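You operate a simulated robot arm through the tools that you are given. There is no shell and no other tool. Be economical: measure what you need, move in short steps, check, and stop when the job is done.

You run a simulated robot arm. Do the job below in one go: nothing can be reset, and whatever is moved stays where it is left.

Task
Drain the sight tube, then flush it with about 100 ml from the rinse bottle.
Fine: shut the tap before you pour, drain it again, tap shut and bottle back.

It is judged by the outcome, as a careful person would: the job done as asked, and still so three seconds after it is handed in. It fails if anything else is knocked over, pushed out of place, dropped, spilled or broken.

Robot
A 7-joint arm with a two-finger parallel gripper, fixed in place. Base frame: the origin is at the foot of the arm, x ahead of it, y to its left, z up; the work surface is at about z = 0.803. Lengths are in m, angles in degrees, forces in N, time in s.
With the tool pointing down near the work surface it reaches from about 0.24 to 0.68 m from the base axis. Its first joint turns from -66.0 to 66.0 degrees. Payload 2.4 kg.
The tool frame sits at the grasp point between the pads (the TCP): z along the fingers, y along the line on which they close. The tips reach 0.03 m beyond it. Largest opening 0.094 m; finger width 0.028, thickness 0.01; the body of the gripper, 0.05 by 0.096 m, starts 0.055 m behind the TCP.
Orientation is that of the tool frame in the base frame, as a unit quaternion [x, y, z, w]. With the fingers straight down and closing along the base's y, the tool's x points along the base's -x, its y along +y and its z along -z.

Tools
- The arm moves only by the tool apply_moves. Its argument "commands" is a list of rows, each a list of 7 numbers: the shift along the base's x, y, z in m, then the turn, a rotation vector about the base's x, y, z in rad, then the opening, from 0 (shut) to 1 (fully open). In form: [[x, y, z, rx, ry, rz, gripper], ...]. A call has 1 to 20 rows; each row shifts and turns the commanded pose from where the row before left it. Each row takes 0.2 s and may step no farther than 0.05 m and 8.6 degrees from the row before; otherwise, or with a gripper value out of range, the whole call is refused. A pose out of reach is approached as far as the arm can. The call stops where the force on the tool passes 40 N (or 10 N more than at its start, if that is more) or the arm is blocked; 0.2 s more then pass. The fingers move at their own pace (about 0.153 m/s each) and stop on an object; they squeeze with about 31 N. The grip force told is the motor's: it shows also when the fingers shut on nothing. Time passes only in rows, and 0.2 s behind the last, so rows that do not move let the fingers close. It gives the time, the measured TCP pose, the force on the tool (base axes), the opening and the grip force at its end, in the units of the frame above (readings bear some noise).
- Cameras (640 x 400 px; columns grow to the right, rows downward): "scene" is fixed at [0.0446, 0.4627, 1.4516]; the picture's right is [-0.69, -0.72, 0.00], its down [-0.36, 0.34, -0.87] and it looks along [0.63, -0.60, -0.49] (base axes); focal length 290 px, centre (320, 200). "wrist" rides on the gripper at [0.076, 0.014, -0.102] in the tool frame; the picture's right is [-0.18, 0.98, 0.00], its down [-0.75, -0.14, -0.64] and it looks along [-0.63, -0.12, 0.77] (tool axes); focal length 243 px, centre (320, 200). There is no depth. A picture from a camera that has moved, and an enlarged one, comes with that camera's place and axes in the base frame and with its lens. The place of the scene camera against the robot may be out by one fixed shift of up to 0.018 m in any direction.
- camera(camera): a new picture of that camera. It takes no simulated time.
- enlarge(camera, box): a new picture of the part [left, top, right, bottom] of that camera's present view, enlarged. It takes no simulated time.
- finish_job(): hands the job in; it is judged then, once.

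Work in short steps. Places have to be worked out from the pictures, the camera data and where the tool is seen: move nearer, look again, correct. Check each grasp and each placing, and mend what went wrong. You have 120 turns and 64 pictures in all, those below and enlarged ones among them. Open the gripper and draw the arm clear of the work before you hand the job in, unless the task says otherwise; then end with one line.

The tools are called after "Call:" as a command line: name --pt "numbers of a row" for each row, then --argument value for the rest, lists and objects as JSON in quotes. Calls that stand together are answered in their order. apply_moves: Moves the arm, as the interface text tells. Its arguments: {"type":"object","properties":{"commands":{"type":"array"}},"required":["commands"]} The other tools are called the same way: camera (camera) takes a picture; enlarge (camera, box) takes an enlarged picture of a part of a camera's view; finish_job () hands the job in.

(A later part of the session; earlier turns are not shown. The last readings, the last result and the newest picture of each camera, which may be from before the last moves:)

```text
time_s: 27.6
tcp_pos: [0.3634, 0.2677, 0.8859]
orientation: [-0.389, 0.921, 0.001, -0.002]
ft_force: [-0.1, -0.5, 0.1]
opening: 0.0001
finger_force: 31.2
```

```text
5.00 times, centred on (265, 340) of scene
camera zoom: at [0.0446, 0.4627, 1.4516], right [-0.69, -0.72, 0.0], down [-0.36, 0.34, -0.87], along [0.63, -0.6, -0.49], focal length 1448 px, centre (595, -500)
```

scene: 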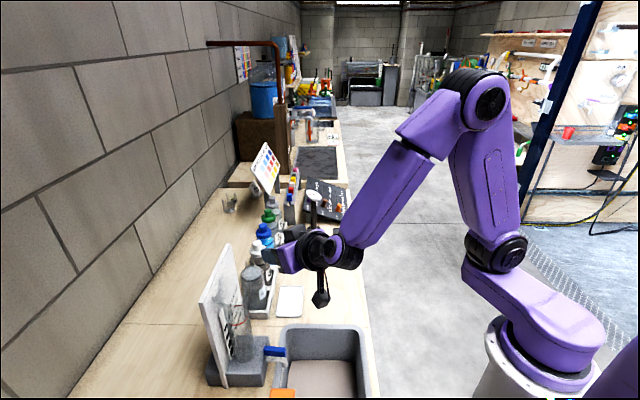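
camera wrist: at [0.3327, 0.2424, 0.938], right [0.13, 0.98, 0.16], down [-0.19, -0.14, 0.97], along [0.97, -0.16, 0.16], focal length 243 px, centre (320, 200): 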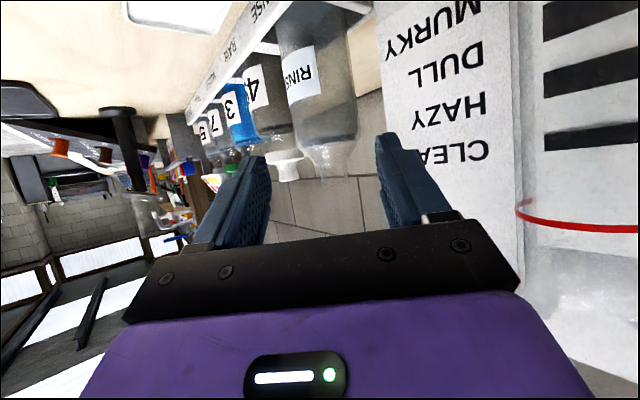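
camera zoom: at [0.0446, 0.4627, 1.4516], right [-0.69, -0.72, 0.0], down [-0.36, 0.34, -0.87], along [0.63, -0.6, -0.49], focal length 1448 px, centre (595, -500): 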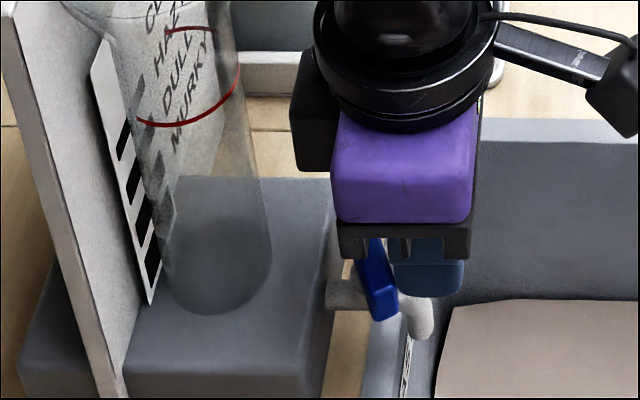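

The handle is nearly across. I finish by pushing its near end along -n.

Call:
apply_moves --pt "-0.0036 0.0035 0 0 0 0 0" --pt "0.0028 0.0029 0 0 0 0 0" --pt "0.0028 0.0029 0 0 0 0 0" --pt "0.0014 0.0014 0 0 0 0 0"

Call:
enlarge --camera "scene" --box '[220, 300, 310, 380]'

```text
time_s: 28.6
tcp_pos: [0.3645, 0.2777, 0.8857]
orientation: [-0.389, 0.921, 0.001, -0.005]
ft_force: [-8.6, -6.6, 1.9]
opening: 0.0001
finger_force: 31.0
```

```text
5.00 times, centred on (265, 340) of scene
camera zoom: at [0.0443, 0.4625, 1.4517], right [-0.69, -0.72, 0.0], down [-0.36, 0.34, -0.87], along [0.63, -0.6, -0.49], focal length 1448 px, centre (595, -500)
```

zoom: 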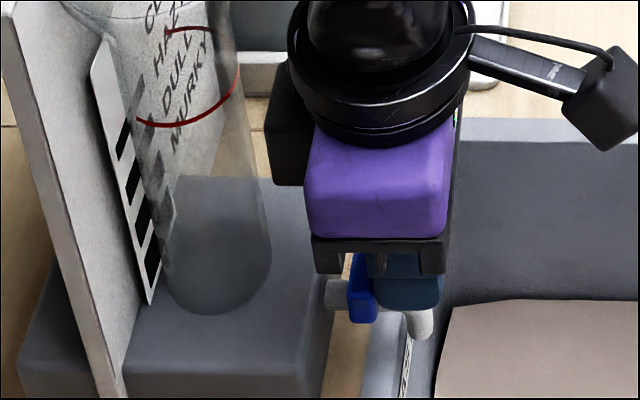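

There is about 11 N against a stop and the handle is back across the pipe. I retreat along n, rise, and check it.

Call:
apply_moves --pt "-0.014 -0.0145 0 0 0 0 0" --pt "-0.014 -0.0145 0.01 0 0 0 0" --pt "0.0 -0.005 0.045 0 0 0 0" --pt "0.01 -0.01 0.045 0 0 0 0" --pt "0.02 -0.01 0.04 0 0 0 0" --pt "0.02 -0.01 0.03 0 0 0 0.5"

Call:
enlarge --camera "scene" --box '[200, 260, 320, 380]'

```text
time_s: 30.0
tcp_pos: [0.3876, 0.2125, 1.0575]
orientation: [-0.389, 0.921, 0.001, -0.002]
ft_force: [-0.2, 0.6, 0.3]
opening: 0.047
finger_force: 0.0
```

```text
3.33 times, centred on (260, 320) of scene
camera zoom: at [0.0445, 0.4627, 1.4516], right [-0.69, -0.72, 0.0], down [-0.36, 0.34, -0.87], along [0.63, -0.6, -0.49], focal length 965 px, centre (520, -200)
```

zoom: 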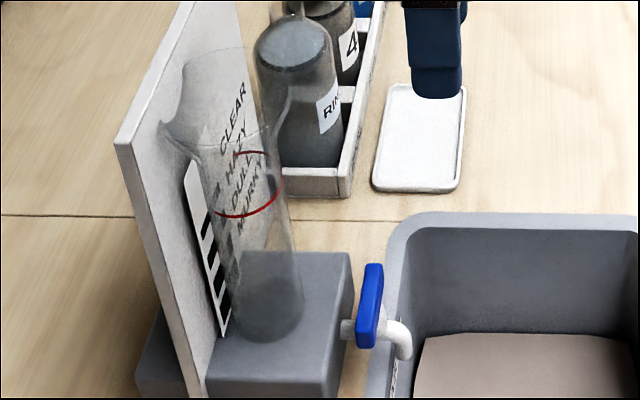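

The tap is shut and the tube is empty. I turn back to the diagonal grasp orientation and return to the same pregrasp spot, opening slightly less this time (about 69 mm) to clear the card edge.

Call:
apply_moves --pt "0.003 0 0.003 0 0 -0.12 0.73" --pt "0.003 0 0.003 0 0 -0.12 0.73" --pt "0.003 0 0.003 0 0 -0.12 0.73" --pt "0.003 0 0.003 0 0 -0.12 0.73" --pt "0.003 0 0.003 0 0 -0.12 0.73" --pt "0.003 0 0.003 0 0 -0.12 0.73" --pt "0.003 0 0.003 0 0 -0.121 0.73" --pt "0.004 0 0 -0.005 -0.131 0 0.73" --pt "0.004 0 0 -0.005 -0.131 0 0.73" --pt "0.004 0 0 -0.005 -0.131 0 0.73" --pt "0.004 0 0 -0.005 -0.131 0 0.73" --pt "0.004 0 0 -0.005 -0.131 0 0.73" --pt "0.004 0 0 -0.005 -0.131 0 0.73" --pt "0.004 0 0 -0.005 -0.131 0 0.73" --pt "0.004 0 0 -0.005 -0.131 0 0.73"

```text
time_s: 33.2
tcp_pos: [0.4405, 0.216, 1.0769]
orientation: [0.017, 0.865, -0.007, 0.502]
ft_force: [0.1, -0.6, 0.4]
opening: 0.0686
finger_force: 0.0
```

Orientation matches the earlier one. I descend to the pregrasp and approach along the same line.

Call:
apply_moves --pt "0.0043 0.0014 -0.031 0 0 0 0.73" --pt "0.0043 0.0014 -0.031 0 0 0 0.73" --pt "0.0043 0.0014 -0.031 0 0 0 0.73" --pt "0.0043 0.0014 -0.031 0 0 0 0.73" --pt "0.022 0 -0.0145 0 0 0 0.73" --pt "0.022 0 -0.0145 0 0 0 0.73" --pt "0.0 0 0 0 0 0 0.73"

```text
time_s: 34.8
tcp_pos: [0.503, 0.2172, 0.9263]
orientation: [0.017, 0.866, -0.006, 0.5]
ft_force: [-0.3, -0.5, -0.1]
opening: 0.0687
finger_force: 0.1
```

y is about 5 mm low, so I correct it before going in and then finish the approach.

Call:
apply_moves --pt "0 0.0053 0 0 0 0 0.73" --pt "0.014 -0.0003 -0.0105 0 0 0 0.73" --pt "0.014 -0.0003 -0.0105 0 0 0 0.73" --pt "0.0145 -0.0003 -0.0095 0 0 0 0.73" --pt "0 0 0 0 0 0 0.73"

Call:
enlarge --camera "wrist" --box '[200, 0, 440, 200]'

```text
time_s: 36.0
tcp_pos: [0.5454, 0.2233, 0.892]
orientation: [0.018, 0.866, -0.007, 0.5]
ft_force: [-1.2, -2.3, -0.5]
opening: 0.0671
finger_force: 0.0
```

```text
2.00 times, centred on (320, 100) of wrist
camera zoom: at [0.4194, 0.2417, 0.8782], right [0.13, 0.98, 0.16], down [-0.18, -0.14, 0.97], along [0.97, -0.16, 0.16], focal length 485 px, centre (320, 400)
```

zoom: 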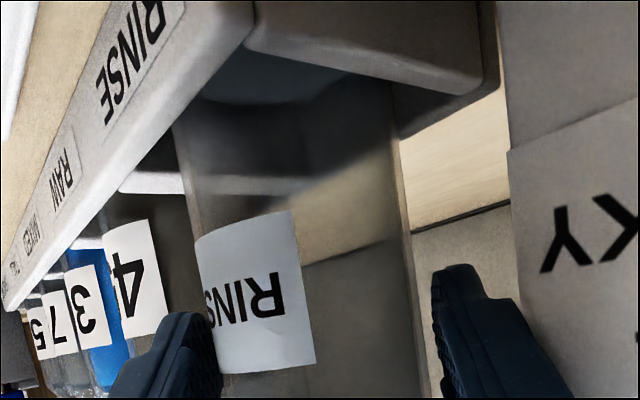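

There is a slight graze again. I shift 1.5 mm off the card while closing.

Call:
apply_moves --pt "0 -0.0015 0 0 0 0 0.68" --pt "0 0 0 0 0 0 0.3" --pt "0 0 0 0 0 0 0" --pt "0 0 0 0 0 0 0"

```text
time_s: 37.0
tcp_pos: [0.5462, 0.2228, 0.8941]
orientation: [0.018, 0.865, -0.008, 0.501]
ft_force: [0.5, 2.0, 1.8]
opening: 0.0604
finger_force: 31.3
```

Gripped again (60.4 mm, 31 N). I lift straight up slowly and check.

Call:
apply_moves --pt "0 0 0.015 0 0 0 0" --pt "0 0 0.025 0 0 0 0" --pt "0 0 0.035 0 0 0 0" --pt "0 0 0.04 0 0 0 0" --pt "0 0 0.04 0 0 0 0" --pt "0 0 0.04 0 0 0 0" --pt "0 0 0.04 0 0 0 0"

Call:
camera --camera "scene"

```text
time_s: 38.6
tcp_pos: [0.5427, 0.224, 1.1284]
orientation: [0.017, 0.866, -0.007, 0.5]
ft_force: [-0.4, 0.1, -3.2]
opening: 0.0602
finger_force: 30.9
```

```text
17 pictures are left
```

scene: 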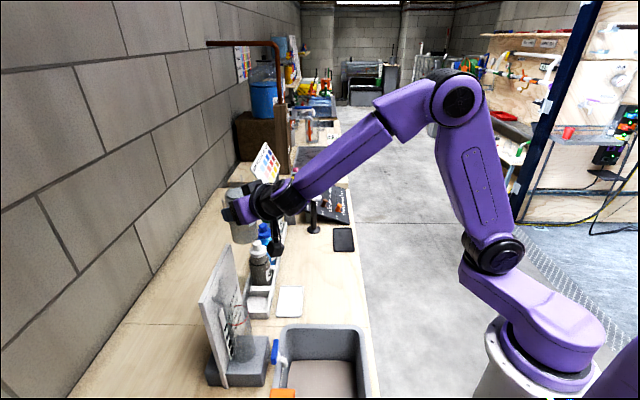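

The bottle is up, weighing about 3.2 N, which I can use to gauge the pour. I carry it in front of the tube and yaw gently so the tool faces the wall squarely.

Call:
apply_moves --pt "-0.015 -0.002 0.006 0 0 0 0" --pt "-0.025 -0.003 0.006 0 0 0 0" --pt "-0.025 -0.003 0.006 0 0 0 0" --pt "-0.025 -0.003 0.006 0 0 0 0" --pt "-0.025 -0.003 0.006 0 0 0 0" --pt "-0.012 0 0 0 0 0.05 0" --pt "-0.004 0 0 0 0 0.11 0" --pt "-0.003 0 0 0 0 0.11 0" --pt "-0.003 0 0 0 0 0.11 0" --pt "-0.003 0 0 0 0 0.11 0" --pt "-0.003 0 0 0 0 0.11 0" --pt "-0.003 0 0 0 0 0.11 0" --pt "-0.003 0 0 0 0 0.11 0" --pt "0 0 0 0 0 0.02 0"

Call:
camera --camera "scene"

```text
time_s: 41.6
tcp_pos: [0.3968, 0.2092, 1.1588]
orientation: [-0.315, 0.807, 0.185, 0.464]
ft_force: [0.1, -0.5, -3.0]
opening: 0.0601
finger_force: 31.5
out of reach, approached as far as the arm can: row 13
```

```text
16 pictures are left
```

scene: 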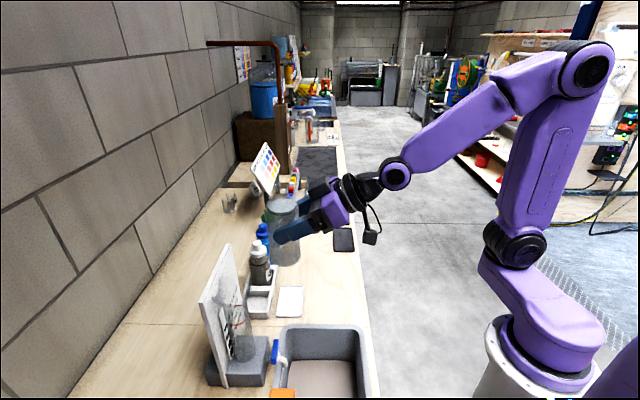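

The azimuth is about 43°, limited by reach but good enough, and the bottle is upright. I now pitch 45° (below the pouring angle) while easing closer, still short of the funnel.

Call:
apply_moves --pt "-0.005 0.006 -0.004 -0.0895 0.0956 0 0" --pt "-0.005 0.006 -0.004 -0.0895 0.0956 0 0" --pt "-0.005 0.006 -0.004 -0.0895 0.0956 0 0" --pt "-0.005 0.006 -0.004 -0.0895 0.0956 0 0" --pt "-0.005 0.006 -0.004 -0.0895 0.0956 0 0" --pt "-0.005 0.006 -0.004 -0.0895 0.0956 0 0" --pt "0 0 0 0 0 0 0"

Call:
camera --camera "wrist"

Call:
enlarge --camera "scene" --box '[180, 180, 380, 400]'

```text
time_s: 43.2
tcp_pos: [0.3845, 0.2231, 1.1272]
orientation: [-0.362, 0.915, 0.074, 0.16]
ft_force: [0.1, -0.6, -3.5]
opening: 0.0597
finger_force: 31.0
out of reach, approached as far as the arm can: row 1, 2, 6
```

```text
15 pictures are left
camera wrist: at [0.2984, 0.1585, 1.1972], right [-0.55, 0.83, 0.09], down [0.46, 0.22, 0.86], along [0.7, 0.51, -0.5], focal length 243 px, centre (320, 200)
```

wrist: 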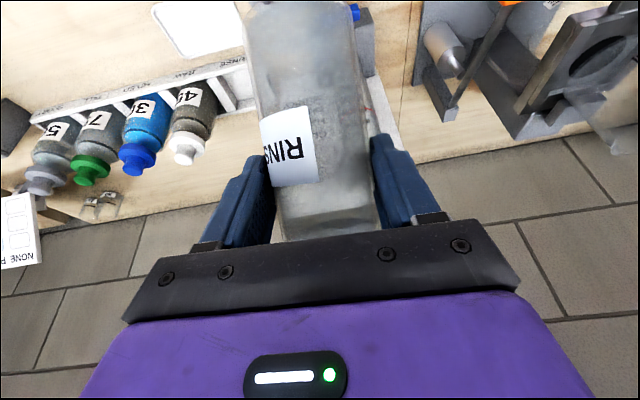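

```text
1.82 times, centred on (280, 290) of scene
camera zoom: at [0.0444, 0.4629, 1.4516], right [-0.69, -0.72, 0.0], down [-0.36, 0.34, -0.87], along [0.63, -0.6, -0.49], focal length 526 px, centre (393, 36)
```

zoom: 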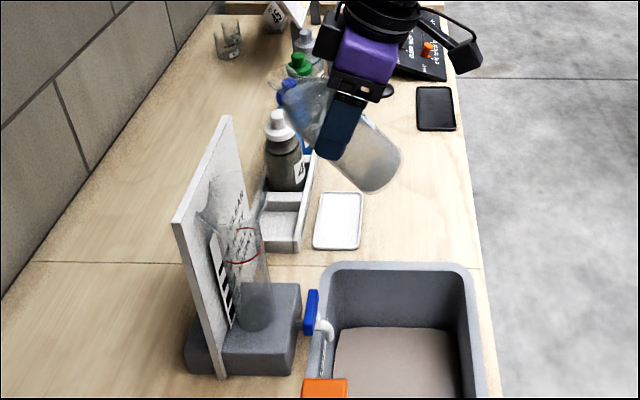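

No spill; the bottle is tilted about 39° and its lip is at about (0.429, 0.270, 1.16). I shift +y to bring the lip over the funnel and come partway down.

Call:
apply_moves --pt "0 0.013 -0.005 0 0 0 0" --pt "0 0.013 -0.01 0 0 0 0" --pt "0 0.013 -0.015 0 0 0 0" --pt "0 0.012 -0.02 0 0 0 0" --pt "0 0 -0.02 0 0 0 0" --pt "0 0 0 0 0 0 0"

Call:
enlarge --camera "scene" --box '[180, 220, 340, 380]'

Call:
camera --camera "wrist"

```text
time_s: 44.6
tcp_pos: [0.3868, 0.2502, 1.0369]
orientation: [-0.359, 0.918, 0.059, 0.155]
ft_force: [0.3, 0.1, -2.7]
opening: 0.0598
finger_force: 31.1
out of reach, approached as far as the arm can: row 1, 2, 3
```

```text
2.50 times, centred on (260, 300) of scene
camera zoom: at [0.0446, 0.4627, 1.4516], right [-0.69, -0.72, 0.0], down [-0.36, 0.34, -0.87], along [0.63, -0.6, -0.49], focal length 724 px, centre (470, -50)
```

zoom: 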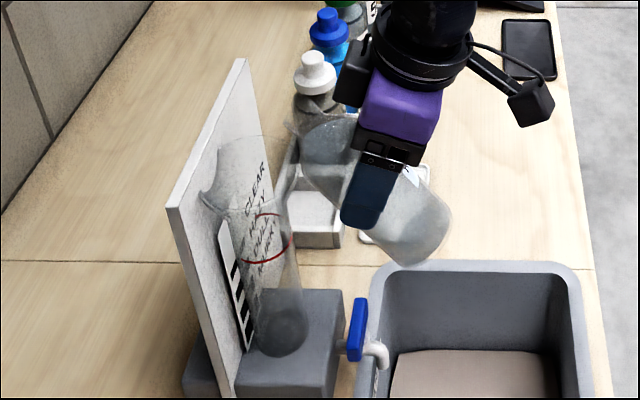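

```text
12 pictures are left
camera wrist: at [0.2993, 0.1893, 1.1093], right [-0.54, 0.84, 0.06], down [0.46, 0.24, 0.85], along [0.7, 0.49, -0.52], focal length 243 px, centre (320, 200)
```

wrist: 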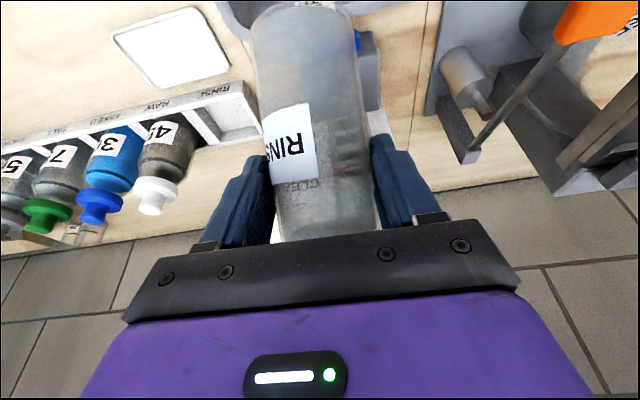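

The lip is at about (0.435, 0.294, 1.07), over the front edge of the funnel. I move +y toward the centre while pitching to about 56°, just short of pouring, then read the pose.

Call:
apply_moves --pt "-0.006 0.014 0.01 -0.04 0.045 0 0" --pt "-0.005 0.0084 0.008 -0.0882 0.0969 0 0" --pt "0 0 0 -0.04 0.045 0 0" --pt "0 0 0 0 0 0 0"

```text
time_s: 45.6
tcp_pos: [0.363, 0.2393, 0.9946]
orientation: [-0.364, 0.927, 0.07, 0.06]
ft_force: [-0.6, -1.1, -3.7]
opening: 0.0601
finger_force: 31.0
out of reach, approached as far as the arm can: row 1, 2, 3
```

The arm drifted off its commanded pose near a wrist limit. The bottle lip is at about (0.411, 0.281, 1.025), in front of the funnel, with no contact and little weight change. I'll back up and out, then use an azimuth nearer the arm's own plane (about 27°).

Call:
apply_moves --pt "-0.007 -0.007 0.01 0 0 0 0" --pt "-0.005 -0.005 0.025 0 0 0 0" --pt "0 0 0.03 0 0 0 0" --pt "0 0 0.03 0 0 0 0" --pt "0 0 0 0 0 -0.06 0"

Call:
camera --camera "scene"

```text
time_s: 46.8
tcp_pos: [0.3341, 0.2046, 1.019]
orientation: [-0.336, 0.937, 0.071, 0.062]
ft_force: [-0.6, 0.3, -3.7]
opening: 0.06
finger_force: 31.1
out of reach, approached as far as the arm can: row 1, 2, 3, 4, 5
```

```text
11 pictures are left
```

scene: 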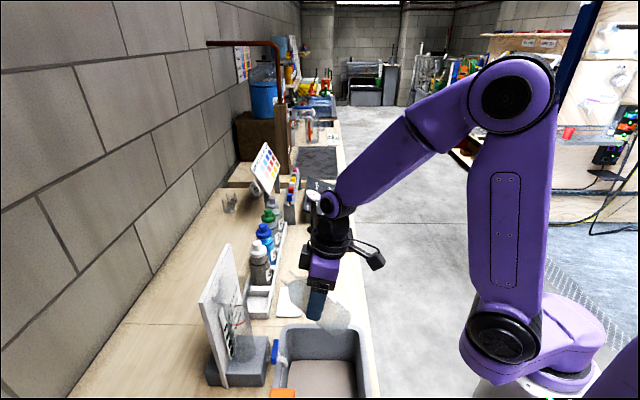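

The wrist seems to have wound up when I yawed while nearly in line with the forearm. I'll unwind: pitch the bottle back upright while rising (we are over the waste basin), then yaw back, and pitch down in the good configuration.

Call:
apply_moves --pt "0.009 0.0 0.02 0.0895 -0.0956 0 0" --pt "0.009 0.0 0.02 0.0895 -0.0956 0 0" --pt "0.009 0.0 0.02 0.0895 -0.0956 0 0" --pt "0.009 0.0 0.02 0.0895 -0.0956 0 0" --pt "0.009 0.0 0.02 0.0895 -0.0956 0 0" --pt "0.009 0.0 0.02 0.0895 -0.0956 0 0"

```text
time_s: 48.2
tcp_pos: [0.3903, 0.2049, 1.1386]
orientation: [-0.312, 0.836, 0.203, 0.402]
ft_force: [-0.9, -0.4, -4.5]
opening: 0.0599
finger_force: 30.9
```

The reverse pitch went cleanly. Now I yaw back to about -2°.

Call:
apply_moves --pt "0.0035 0.0005 0.0025 0 0 -0.107 0" --pt "0.0035 0.0005 0.0025 0 0 -0.107 0" --pt "0.0035 0.0005 0.0025 0 0 -0.107 0" --pt "0.0035 0.0005 0.0025 0 0 -0.107 0" --pt "0.0035 0.0005 0.0025 0 0 -0.107 0" --pt "0.0035 0.0005 0.0025 0 0 -0.107 0" --pt "0.0035 0.0005 0.0025 0 0 -0.107 0" --pt "0.0035 0.0005 0.0025 0 0 -0.107 0" --pt "0 0 0 0 0 0 0"

```text
time_s: 50.2
tcp_pos: [0.4186, 0.2083, 1.1584]
orientation: [0.065, 0.891, 0.017, 0.449]
ft_force: [-0.1, 0.1, -4.5]
opening: 0.0595
finger_force: 31.3
```

Unwound. I take out the 5° roll, then pitch to a 42° tilt here, staying at the present azimuth.

Call:
apply_moves --pt "0 0 0 -0.0887 0 0 0" --pt "-0.006 0 0 0.0043 0.1235 0 0" --pt "-0.006 0 0 0.0043 0.1235 0 0" --pt "-0.006 0 0 0.0043 0.1235 0 0" --pt "-0.006 0 0 0.0043 0.1235 0 0" --pt "-0.006 0 0 0.0043 0.1235 0 0" --pt "0 0 0 0 0 0 0"

```text
time_s: 51.8
tcp_pos: [0.3873, 0.2073, 1.1567]
orientation: [0.04, 0.986, -0.025, 0.159]
ft_force: [-0.2, -0.3, -3.5]
opening: 0.0595
finger_force: 30.9
```

All reached. Now I yaw +30° and move toward the funnel at safe height.

Call:
apply_moves --pt "-0.003 0.005 0 0.036 0 0 0" --pt "-0.003 0.01 0 0 0 0.105 0" --pt "-0.003 0.013 0 0 0 0.105 0" --pt "-0.003 0.015 0 0 0 0.105 0" --pt "-0.003 0.015 0 0 0 0.105 0" --pt "-0.003 0.015 0 0 0 0.105 0" --pt "-0.001 0.015 0 0 0 0 0" --pt "0 0 0 0 0 0 0"

```text
time_s: 53.6
tcp_pos: [0.3694, 0.2968, 1.1589]
orientation: [-0.216, 0.963, 0.033, 0.156]
ft_force: [-0.5, 0.0, -2.9]
opening: 0.0595
finger_force: 31.1
```

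That reached cleanly: azimuth 25°, tilt about 41°, lip above (0.429, 0.324). I lower to leave the lip about 5 cm above the rim and look.

Call:
apply_moves --pt "0 0 -0.025 0 0 0 0" --pt "0 0 -0.025 0 0 0 0" --pt "0 0 -0.025 0 0 0 0" --pt "0 0 -0.02 0 0 0 0" --pt "0 0 0 0 0 0 0"

Call:
enlarge --camera "scene" --box '[180, 230, 320, 380]'

```text
time_s: 54.7
tcp_pos: [0.3667, 0.2928, 1.0645]
orientation: [-0.214, 0.964, 0.032, 0.153]
ft_force: [-9.2, -9.5, 6.9]
opening: 0.061
finger_force: 31.2
stopped in row 5: the force on the tool passed its limit (the readings are from after the stop); the commanded pose is now the measured one
```

```text
2.67 times, centred on (250, 305) of scene
camera zoom: at [0.0442, 0.4623, 1.4518], right [-0.69, -0.72, 0.0], down [-0.36, 0.34, -0.87], along [0.63, -0.6, -0.49], focal length 772 px, centre (507, -80)
```

zoom: 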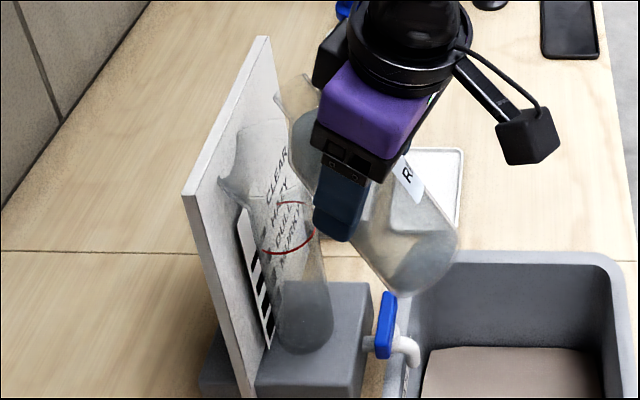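

The bottle's shoulder met the funnel's front rim (about 15 N, stopped) because at 41° the body overhangs it. I lift straight up at once and check that nothing shifted.

Call:
apply_moves --pt "-0.003 -0.002 0.015 0 0 0 0" --pt "0 0 0.02 0 0 0 0" --pt "0 0 0.015 0 0 0 0" --pt "0 0 0 0 0 0 0"

Call:
enlarge --camera "scene" --box '[180, 210, 330, 380]'

```text
time_s: 55.7
tcp_pos: [0.366, 0.2895, 1.1146]
orientation: [-0.213, 0.964, 0.033, 0.154]
ft_force: [0.3, -0.5, -2.7]
opening: 0.0608
finger_force: 30.6
```

```text
2.35 times, centred on (255, 295) of scene
camera zoom: at [0.0446, 0.4627, 1.4516], right [-0.69, -0.72, 0.0], down [-0.36, 0.34, -0.87], along [0.63, -0.6, -0.49], focal length 681 px, centre (473, -24)
```

zoom: 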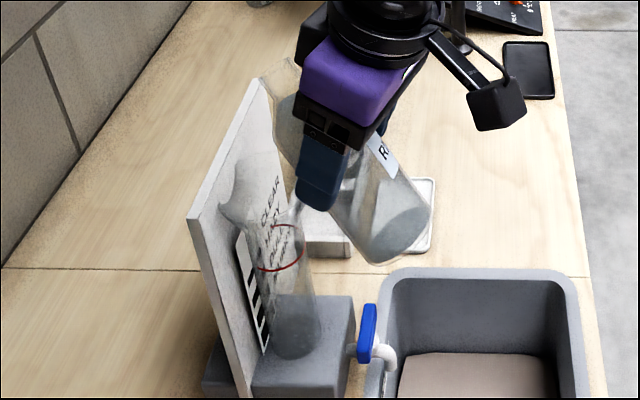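

The fixture is unchanged and the grip still matches the model. I pitch to 60° with the lip held over the funnel (pour point at z≈1.10, so the shoulder stays above the rim).

Call:
apply_moves --pt "-0.0014 0.0016 -0.006 -0.045 0.098 0 0" --pt "-0.0014 0.0015 -0.008 -0.045 0.098 0 0" --pt "-0.0014 0.0015 -0.01 -0.045 0.098 0 0" --pt "0 0 0 0 0 0 0" --pt "0 0 0 0 0 0 0"

Call:
enlarge --camera "scene" --box '[180, 210, 330, 380]'

```text
time_s: 56.9
tcp_pos: [0.3616, 0.2949, 1.0908]
orientation: [-0.216, 0.976, -0.003, -0.003]
ft_force: [-0.1, -0.3, -3.7]
opening: 0.0607
finger_force: 30.9
```

```text
2.35 times, centred on (255, 295) of scene
camera zoom: at [0.0446, 0.4627, 1.4516], right [-0.69, -0.72, 0.0], down [-0.36, 0.34, -0.87], along [0.63, -0.6, -0.49], focal length 681 px, centre (473, -24)
```

zoom: 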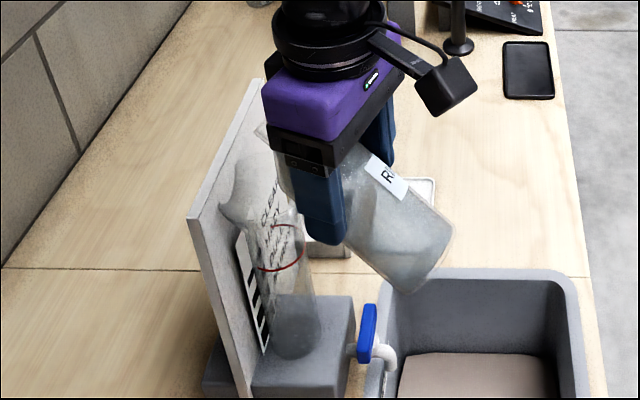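

No flow at 60°. I tilt on to about 68° and watch the weight.

Call:
apply_moves --pt "0 -0.0005 0.005 -0.029 0.0635 0 0" --pt "0 -0.0005 0.005 -0.029 0.0635 0 0" --pt "0 0 0 0 0 0 0" --pt "0 0 0 0 0 0 0"

Call:
enlarge --camera "scene" --box '[180, 210, 330, 380]'

```text
time_s: 57.9
tcp_pos: [0.3608, 0.2938, 1.1012]
orientation: [-0.216, 0.974, -0.016, -0.071]
ft_force: [0.3, -0.1, -3.3]
opening: 0.0605
finger_force: 31.0
```

```text
2.35 times, centred on (255, 295) of scene
camera zoom: at [0.0446, 0.4627, 1.4516], right [-0.69, -0.72, 0.0], down [-0.36, 0.34, -0.87], along [0.63, -0.6, -0.49], focal length 681 px, centre (473, -24)
```

zoom: 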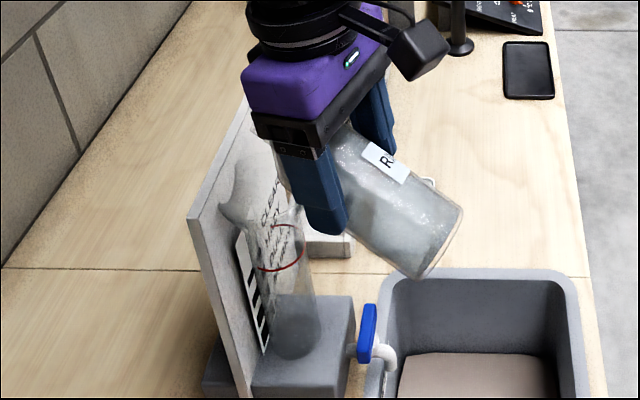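

Still nothing at 68°. I tilt on to 76° and read the weight.

Call:
apply_moves --pt "0 0 0.004 -0.029 0.0635 0 0" --pt "0 0 0.005 -0.029 0.0635 0 0" --pt "0 0 0 0 0 0 0"

Call:
enlarge --camera "scene" --box '[180, 230, 310, 370]'

```text
time_s: 58.7
tcp_pos: [0.3616, 0.2955, 1.1101]
orientation: [-0.214, 0.966, -0.031, -0.14]
ft_force: [-0.1, 0.6, -3.6]
opening: 0.0607
finger_force: 31.1
```

```text
2.86 times, centred on (245, 300) of scene
camera zoom: at [0.0446, 0.4627, 1.4516], right [-0.69, -0.72, 0.0], down [-0.36, 0.34, -0.87], along [0.63, -0.6, -0.49], focal length 827 px, centre (534, -86)
```

zoom: 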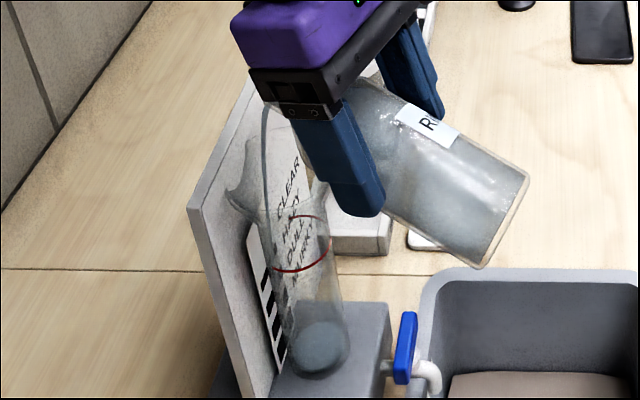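

It is pouring: a thin stream into the funnel and the tube starting to fill. I hold 0.8 s and look again.

Call:
apply_moves --pt "0 0 0 0 0 0 0" --pt "0 0 0 0 0 0 0" --pt "0 0 0 0 0 0 0"

Call:
enlarge --camera "scene" --box '[200, 260, 300, 370]'

```text
time_s: 59.5
tcp_pos: [0.3605, 0.2957, 1.1105]
orientation: [-0.214, 0.966, -0.031, -0.139]
ft_force: [0.7, 0.7, -3.7]
opening: 0.0605
finger_force: 30.7
```

```text
3.64 times, centred on (250, 315) of scene
camera zoom: at [0.0446, 0.4627, 1.4516], right [-0.69, -0.72, 0.0], down [-0.36, 0.34, -0.87], along [0.63, -0.6, -0.49], focal length 1053 px, centre (574, -218)
```

zoom: 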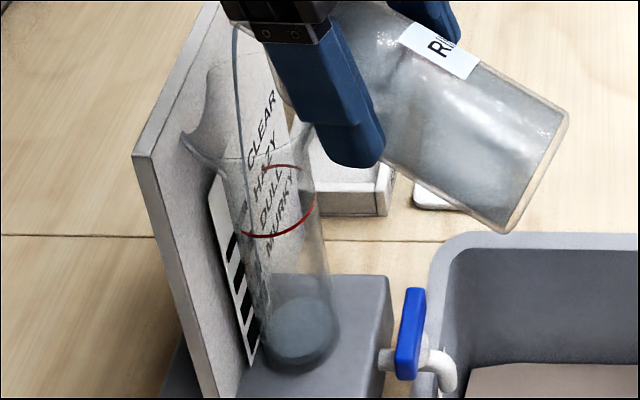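

The level is about 18-20 % of the red-line height, roughly 15 ml/s. I tilt 3° more and hold about 2.4 s.

Call:
apply_moves --pt "0 0 0.003 -0.0217 0.047 0 0" --pt "0 0 0 0 0 0 0" --pt "0 0 0 0 0 0 0" --pt "0 0 0 0 0 0 0" --pt "0 0 0 0 0 0 0" --pt "0 0 0 0 0 0 0" --pt "0 0 0 0 0 0 0" --pt "0 0 0 0 0 0 0" --pt "0 0 0 0 0 0 0" --pt "0 0 0 0 0 0 0" --pt "0 0 0 0 0 0 0"

Call:
enlarge --camera "scene" --box '[200, 260, 300, 370]'

```text
time_s: 61.9
tcp_pos: [0.3601, 0.2944, 1.1134]
orientation: [-0.213, 0.962, -0.037, -0.165]
ft_force: [0.6, -0.1, -3.1]
opening: 0.0607
finger_force: 31.1
```

```text
3.64 times, centred on (250, 315) of scene
camera zoom: at [0.0446, 0.4627, 1.4516], right [-0.69, -0.72, 0.0], down [-0.36, 0.34, -0.87], along [0.63, -0.6, -0.49], focal length 1053 px, centre (574, -218)
```

zoom: 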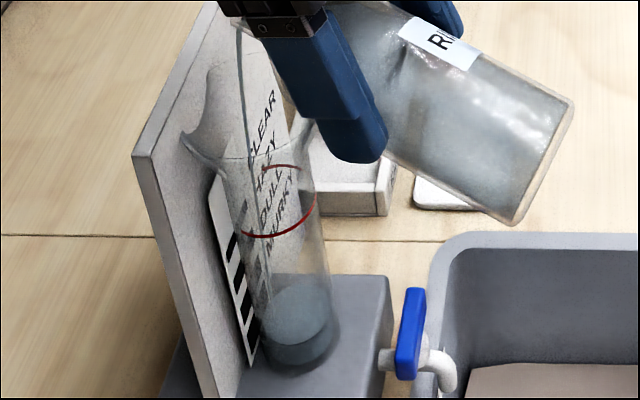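

The level is about 30 % and the flow has almost settled, so it follows the tilt. I tilt 6° further and hold.

Call:
apply_moves --pt "0.001 0.0005 0.004 -0.022 0.0475 0 0" --pt "0.001 0.0005 0.003 -0.022 0.0475 0 0" --pt "0 0 0 0 0 0 0" --pt "0 0 0 0 0 0 0" --pt "0 0 0 0 0 0 0" --pt "0 0 0 0 0 0 0" --pt "0 0 0 0 0 0 0" --pt "0 0 0 0 0 0 0" --pt "0 0 0 0 0 0 0" --pt "0 0 0 0 0 0 0"

Call:
enlarge --camera "scene" --box '[200, 260, 300, 370]'

```text
time_s: 64.1
tcp_pos: [0.3619, 0.2961, 1.1203]
orientation: [-0.211, 0.953, -0.047, -0.215]
ft_force: [-0.5, -0.4, -2.5]
opening: 0.0604
finger_force: 30.6
```

```text
3.64 times, centred on (250, 315) of scene
camera zoom: at [0.0446, 0.4627, 1.4516], right [-0.69, -0.72, 0.0], down [-0.36, 0.34, -0.87], along [0.63, -0.6, -0.49], focal length 1053 px, centre (574, -218)
```

zoom: 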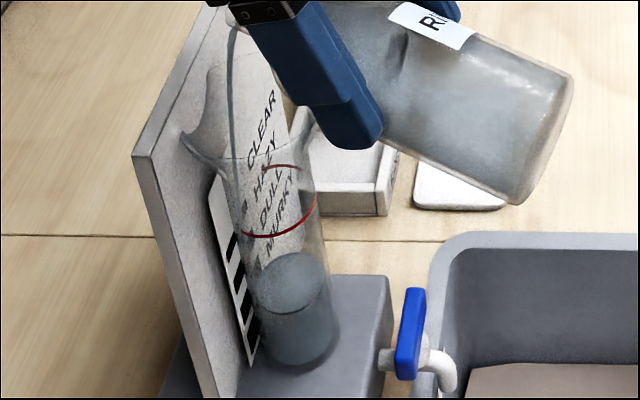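

Now about 50 % of the red line and still running at roughly 9 %/s. I tilt 4° more and hold about 3.4 s, aiming for about 85-90 %.

Call:
apply_moves --pt "0.001 0.0005 0.003 -0.015 0.0315 0 0" --pt "0.001 0.0005 0.002 -0.015 0.0315 0 0" --pt "0 0 0 0 0 0 0" --pt "0 0 0 0 0 0 0" --pt "0 0 0 0 0 0 0" --pt "0 0 0 0 0 0 0" --pt "0 0 0 0 0 0 0" --pt "0 0 0 0 0 0 0" --pt "0 0 0 0 0 0 0" --pt "0 0 0 0 0 0 0" --pt "0 0 0 0 0 0 0" --pt "0 0 0 0 0 0 0" --pt "0 0 0 0 0 0 0" --pt "0 0 0 0 0 0 0" --pt "0 0 0 0 0 0 0"

Call:
enlarge --camera "scene" --box '[200, 260, 300, 370]'

```text
time_s: 67.3
tcp_pos: [0.3632, 0.2963, 1.1248]
orientation: [-0.209, 0.944, -0.055, -0.247]
ft_force: [-1.1, 0.1, -2.7]
opening: 0.0599
finger_force: 31.1
```

```text
3.64 times, centred on (250, 315) of scene
camera zoom: at [0.0446, 0.4627, 1.4516], right [-0.69, -0.72, 0.0], down [-0.36, 0.34, -0.87], along [0.63, -0.6, -0.49], focal length 1053 px, centre (574, -218)
```

zoom: 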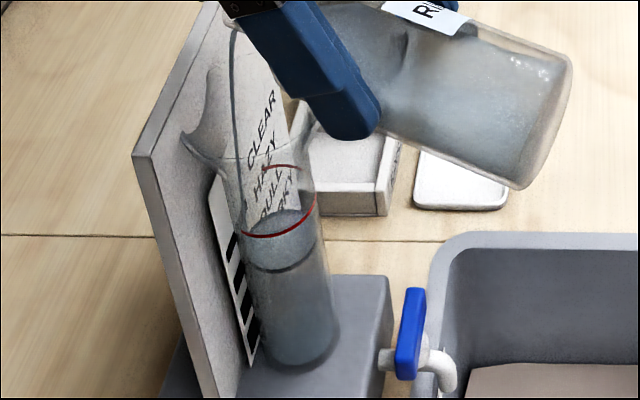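

The level is at about three quarters of the red-line height, about 85-90 ml, and still running slowly. I hold 0.4 s more, then tip the bottle back to 60° with the lip kept over the funnel.

Call:
apply_moves --pt "0 0 0 0 0 0 0" --pt "0 0 0 0 0 0 0" --pt "-0.0007 -0.0005 -0.007 0.053 -0.1155 0 0" --pt "-0.0007 -0.0005 -0.008 0.053 -0.1155 0 0" --pt "-0.0007 0 -0.008 0.053 -0.1155 0 0" --pt "0 0 -0.005 0.053 -0.1155 0 0" --pt "0 0 0 0 0 0 0" --pt "0 0 0 0 0 0 0" --pt "0 0 0.02 0 0 0 0" --pt "-0.005 -0.004 0.03 0 0 0 0" --pt "-0.01 -0.008 0.02 0 0 0 0"

```text
time_s: 69.7
tcp_pos: [0.3472, 0.2845, 1.1656]
orientation: [-0.216, 0.976, -0.003, -0.002]
ft_force: [0.3, -0.7, -2.6]
opening: 0.06
finger_force: 31.3
```

Pouring has stopped and the bottle weighs about 0.9 N less, agreeing with roughly 90-100 ml. I tip back further, yaw back to the -2° azimuth and move away toward the rack, reversing the earlier route.

Call:
apply_moves --pt "0 -0.005 0 0.0439 -0.0953 0 0" --pt "0.003 -0.01 0 0.0439 -0.0953 0 0" --pt "0.005 -0.012 0 0.0439 -0.0953 0 0" --pt "0.006 -0.012 0 0 0 -0.0942 0" --pt "0.006 -0.012 0 0 0 -0.0942 0" --pt "0.006 -0.012 0 0 0 -0.0942 0" --pt "0.006 -0.012 0 0 0 -0.0942 0" --pt "0.006 -0.002 0 0 0 -0.0942 0" --pt "0 0 0 0 0 0 0"

```text
time_s: 71.7
tcp_pos: [0.3849, 0.2067, 1.167]
orientation: [0.018, 0.988, -0.005, 0.155]
ft_force: [-0.1, -0.5, -2.7]
opening: 0.0598
finger_force: 31.1
```

Orientation is as wanted (azimuth -3°, pitch 72°). I pitch the bottle upright and carry it back above its slot.

Call:
apply_moves --pt "0.012 0.001 0 -0.0043 -0.1227 0 0" --pt "0.012 0.001 0 -0.0043 -0.1227 0 0" --pt "0.012 0.001 0 -0.0043 -0.1227 0 0" --pt "0.012 0.001 0 -0.0043 -0.1227 0 0" --pt "0.012 0.001 0 -0.0043 -0.1227 0 0" --pt "0.012 0.001 0 -0.0043 -0.1227 0 0" --pt "0.022 0.003 0 0 0 0.01 0" --pt "0.022 0.003 0 0 0 0 0" --pt "0.022 0.003 0 0 0 0 0" --pt "0.021 0.002 0 0 0 0 0" --pt "0 0 0 0 0 0 0"

```text
time_s: 74.1
tcp_pos: [0.546, 0.226, 1.1629]
orientation: [0.013, 0.866, -0.008, 0.5]
ft_force: [0.7, -0.8, -2.0]
opening: 0.0597
finger_force: 31.4
```

Upright above the slot. I correct y by 3 mm and come down to just above the rack walls, then re-measure.

Call:
apply_moves --pt "0 -0.0015 -0.03 0 0 0 0" --pt "0 -0.0015 -0.035 0 0 0 0" --pt "0 0 -0.035 0 0 0 0" --pt "0 0 -0.035 0 0 0 0" --pt "0 0 -0.035 0 0 0 0" --pt "0 0 -0.03 0 0 0 0" --pt "0 0 0 0 0 0 0"

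```text
time_s: 75.7
tcp_pos: [0.5444, 0.2222, 0.9691]
orientation: [0.012, 0.866, -0.008, 0.5]
ft_force: [0.8, 0.5, -2.7]
opening: 0.0592
finger_force: 31.0
```

Position matches the original grasp line. I lower gently toward the seat, watching the force.

Call:
apply_moves --pt "0.001 0 -0.015 0 0 0 0" --pt "0.0005 0 -0.015 0 0 0 0" --pt "0 0 -0.015 0 0 0 0" --pt "0 0 -0.012 0 0 0 0" --pt "0 0 -0.007 0 0 0 0" --pt "0 0 0 0 0 0 0"

```text
time_s: 77.1
tcp_pos: [0.5467, 0.2225, 0.9075]
orientation: [0.013, 0.862, -0.006, 0.507]
ft_force: [-0.8, 3.5, 30.2]
opening: 0.0595
finger_force: 30.9
```

Contact came 13 mm higher than the original seat: either the bottle slid in the grip when it touched the rim, or it is on an edge. I ease up 3 mm and look before doing anything.

Call:
apply_moves --pt "0 0 0.003 0 0 0 0" --pt "0 0 0 0 0 0 0"

Call:
camera --camera "wrist"

```text
time_s: 77.7
tcp_pos: [0.5444, 0.222, 0.9082]
orientation: [0.011, 0.866, -0.007, 0.5]
ft_force: [0.4, 6.2, 16.7]
opening: 0.059
finger_force: 30.9
```

```text
1 pictures are left
camera wrist: at [0.4184, 0.238, 0.8929], right [0.12, 0.98, 0.16], down [-0.19, -0.13, 0.97], along [0.98, -0.15, 0.17], focal length 243 px, centre (320, 200)
```

wrist: 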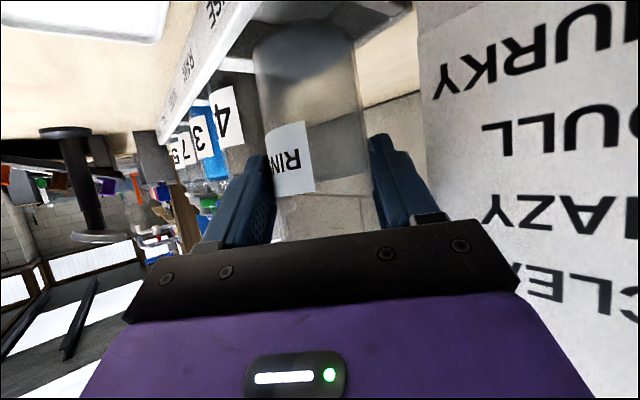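

Comparing with the earlier grasp view and the pour pictures, the rim contact rotated the bottle about 9-10° in the fingers, with the mouth leaning back toward the gripper and the bottom out. That also explains the late pouring. I lift clear and pitch the tool 9.5° about the pinch point so the bottle stands upright.

Call:
apply_moves --pt "0 0 0.015 0 0 0 0" --pt "0 0 0.025 0 0 0 0" --pt "0.0015 0 0.0014 0.0029 0.083 0 0" --pt "0.0015 0 0.0013 0.0029 0.083 0 0" --pt "0 0 0 0 0 0 0"

```text
time_s: 78.9
tcp_pos: [0.5487, 0.2204, 0.948]
orientation: [0.013, 0.905, -0.007, 0.425]
ft_force: [0.6, -0.2, -0.9]
opening: 0.0585
finger_force: 31.2
```

Now pitched 39.7°. I correct y by 2 mm and lower in small steps.

Call:
apply_moves --pt "0 0.0015 -0.012 0 0 0 0" --pt "0 0 -0.012 0 0 0 0" --pt "0 0 -0.01 0 0 0 0" --pt "0 0 0 0 0 0 0"

```text
time_s: 79.9
tcp_pos: [0.5497, 0.221, 0.9143]
orientation: [0.014, 0.904, -0.006, 0.427]
ft_force: [-0.1, -0.8, -1.6]
opening: 0.0588
finger_force: 31.2
```

No contact yet. I continue in 4 mm steps.

Call:
apply_moves --pt "0 0 -0.004 0 0 0 0" --pt "0 0 -0.004 0 0 0 0" --pt "0 0 0 0 0 0 0"

```text
time_s: 80.7
tcp_pos: [0.5515, 0.2238, 0.9103]
orientation: [0.014, 0.902, -0.005, 0.432]
ft_force: [-4.9, -2.3, 30.2]
opening: 0.0593
finger_force: 30.5
```

Contact is at the same height again. The label's apparent size suggests the bottle also sits about 10 mm further out in the fingers, so its base is landing on the rack's rear wall. I lift a little, pull back 9 mm, and try again gently.

Call:
apply_moves --pt "0 0 0.01 0 0 0 0" --pt "0 0 0.006 0 0 0 0" --pt "-0.005 0 0 0 0 0 0" --pt "-0.005 0 0 0 0 0 0" --pt "0 0 0 0 0 0 0"

```text
time_s: 81.9
tcp_pos: [0.5398, 0.2222, 0.9217]
orientation: [0.014, 0.904, -0.007, 0.426]
ft_force: [0.3, 0.0, -2.4]
opening: 0.0586
finger_force: 30.5
```

Call:
apply_moves --pt "0 0 -0.004 0 0 0 0" --pt "0 0 -0.004 0 0 0 0" --pt "0 0 -0.003 0 0 0 0" --pt "0 0 0 0 0 0 0"

```text
time_s: 82.9
tcp_pos: [0.5406, 0.2215, 0.91]
orientation: [0.013, 0.904, -0.006, 0.427]
ft_force: [0.9, 0.3, -2.1]
opening: 0.0588
finger_force: 30.9
```

No contact at 0.910 now, so I keep going down in small steps.

Call:
apply_moves --pt "0 0 -0.003 0 0 0 0" --pt "0 0 -0.003 0 0 0 0" --pt "0 0 0 0 0 0 0"

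```text
time_s: 83.7
tcp_pos: [0.5404, 0.2217, 0.9055]
orientation: [0.013, 0.905, -0.007, 0.426]
ft_force: [-0.2, 0.4, -2.1]
opening: 0.0585
finger_force: 31.0
```

We are past the earlier contact height, so the base is entering the slot. I continue.

Call:
apply_moves --pt "0 0 -0.003 0 0 0 0" --pt "0 0 -0.003 0 0 0 0" --pt "0 0 0 0 0 0 0"

```text
time_s: 84.5
tcp_pos: [0.5393, 0.2216, 0.9]
orientation: [0.013, 0.904, -0.006, 0.427]
ft_force: [0.9, 1.1, -1.8]
opening: 0.0586
finger_force: 30.7
```

Call:
apply_moves --pt "0 0 -0.003 0 0 0 0" --pt "0 0 -0.003 0 0 0 0" --pt "0 0 0 0 0 0 0"

```text
time_s: 85.3
tcp_pos: [0.5399, 0.2226, 0.8933]
orientation: [0.013, 0.904, -0.007, 0.427]
ft_force: [0.6, -0.6, -2.3]
opening: 0.0586
finger_force: 30.6
```

Still free. I continue in 2 mm steps, watching for the seat.

Call:
apply_moves --pt "0 0 -0.002 0 0 0 0" --pt "0 0 -0.002 0 0 0 0" --pt "0 0 0 0 0 0 0"

```text
time_s: 86.1
tcp_pos: [0.5401, 0.2207, 0.8885]
orientation: [0.013, 0.904, -0.006, 0.426]
ft_force: [0.8, -0.8, -2.2]
opening: 0.0587
finger_force: 31.2
```

Call:
apply_moves --pt "0 0 -0.002 0 0 0 0" --pt "0 0 -0.002 0 0 0 0" --pt "0 0 0 0 0 0 0"

```text
time_s: 86.9
tcp_pos: [0.5404, 0.2213, 0.8855]
orientation: [0.014, 0.904, -0.006, 0.427]
ft_force: [0.0, -0.7, -1.3]
opening: 0.0586
finger_force: 31.1
```

Near the expected seat, with the weight just starting to lift off the tool. I go 2-3 mm more.

Call:
apply_moves --pt "0 0 -0.0015 0 0 0 0" --pt "0 0 -0.0015 0 0 0 0" --pt "0 0 0 0 0 0 0"

```text
time_s: 87.7
tcp_pos: [0.5413, 0.2221, 0.8845]
orientation: [0.014, 0.903, -0.006, 0.429]
ft_force: [-5.6, -1.0, 22.0]
opening: 0.0586
finger_force: 30.7
```

Seated: 22 N of support at the predicted height (0.885). I relax 1.5 mm, then open slowly and wait.

Call:
apply_moves --pt "0 0 0.0015 0 0 0 0" --pt "0 0 0 0 0 0 0.63" --pt "0 0 0 0 0 0 0.66" --pt "0 0 0 0 0 0 0.7" --pt "0 0 0 0 0 0 0.7" --pt "0 0 0 0 0 0 0.7"

```text
time_s: 89.1
tcp_pos: [0.5395, 0.22, 0.883]
orientation: [0.013, 0.904, -0.006, 0.426]
ft_force: [0.0, -0.1, 1.0]
opening: 0.0659
finger_force: 0.1
```

Released with no residual forces. I retreat along the tool axis.

Call:
apply_moves --pt "-0.0077 0.0002 0.0064 0 0 0 0.71" --pt "-0.0154 0.0004 0.0128 0 0 0 0.72" --pt "-0.0154 0.0004 0.0128 0 0 0 0.72" --pt "-0.0154 0.0004 0.0128 0 0 0 0.72" --pt "-0.0154 0.0004 0.0128 0 0 0 0.72" --pt "-0.0154 0.0004 0.0128 0 0 0 0.72" --pt "-0.005 -0.004 0.04 0 0 0 0.72" --pt "-0.005 -0.004 0.04 0 0 0 0.6" --pt "0 0 0.02 0 0 0 0.5"

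```text
time_s: 91.1
tcp_pos: [0.4433, 0.217, 1.0547]
orientation: [0.014, 0.904, -0.007, 0.427]
ft_force: [0.0, 0.2, -0.6]
opening: 0.0472
finger_force: 0.1
```

Bottle back in the rack. Now I go to the tap to drain: tool vertical, bench yaw, fingers closed, to the point in front of the handle's far end.

Call:
apply_moves --pt "-0.005 0.0 0 0.0043 0.1253 0 0" --pt "-0.005 0.0 0 0.0043 0.1253 0 0" --pt "-0.005 0.0 0 0.0043 0.1253 0 0" --pt "-0.005 0.0 0 0.0043 0.1253 0 0" --pt "-0.005 0.0 0 0.0043 0.1253 0 0" --pt "-0.005 0.0 0 0.0043 0.1253 0 0" --pt "-0.005 0.0 0 0.0043 0.1253 0 0" --pt "-0.006 0.003 -0.008 0 0 0.1195 0" --pt "-0.006 0.003 -0.008 0 0 0.1195 0" --pt "-0.006 0.003 -0.008 0 0 0.1195 0" --pt "-0.006 0.003 -0.008 0 0 0.1195 0" --pt "-0.006 0.003 -0.008 0 0 0.1195 0" --pt "-0.006 0.003 -0.008 0 0 0.1195 0" --pt "-0.006 0.003 -0.008 0 0 0.1195 0" --pt "0 0 0 0 0 0 0"

```text
time_s: 94.3
tcp_pos: [0.3673, 0.2366, 0.9983]
orientation: [-0.393, 0.919, 0.003, 0.0]
ft_force: [-0.9, -0.2, 0.3]
opening: 0.0003
finger_force: 30.7
```

Aligned. I descend to the same start point as the first opening (0.375, 0.242, 0.881).

Call:
apply_moves --pt "0.004 0.003 -0.03 0 0 0 0" --pt "0.004 0.003 -0.03 0 0 0 0" --pt "0 0 -0.03 0 0 0 0" --pt "0 0 -0.027 0 0 0 0" --pt "0 0 0 0 0 0 0"

```text
time_s: 95.5
tcp_pos: [0.3736, 0.2406, 0.8815]
orientation: [-0.393, 0.92, 0.002, 0.002]
ft_force: [0.3, -0.1, 0.8]
opening: 0.0001
finger_force: 30.3
```

In place. I repeat the opening push.

Call:
apply_moves --pt "0.0045 0.0042 0 0 0 0 0" --pt "0.0045 0.0042 0 0 0 0 0" --pt "0.0045 0.0042 0 0 0 0 0" --pt "0.0036 0.0036 0 0 0 0 0" --pt "0.0021 0.0035 0 0 0 0 0" --pt "0.0021 0.0035 0 0 0 0 0" --pt "0.0023 0.0033 0 0 0 0 0"

```text
time_s: 97.1
tcp_pos: [0.398, 0.2697, 0.8814]
orientation: [-0.393, 0.92, 0.002, 0.0]
ft_force: [-4.5, -0.9, 1.5]
opening: 0.0
finger_force: 31.3
```

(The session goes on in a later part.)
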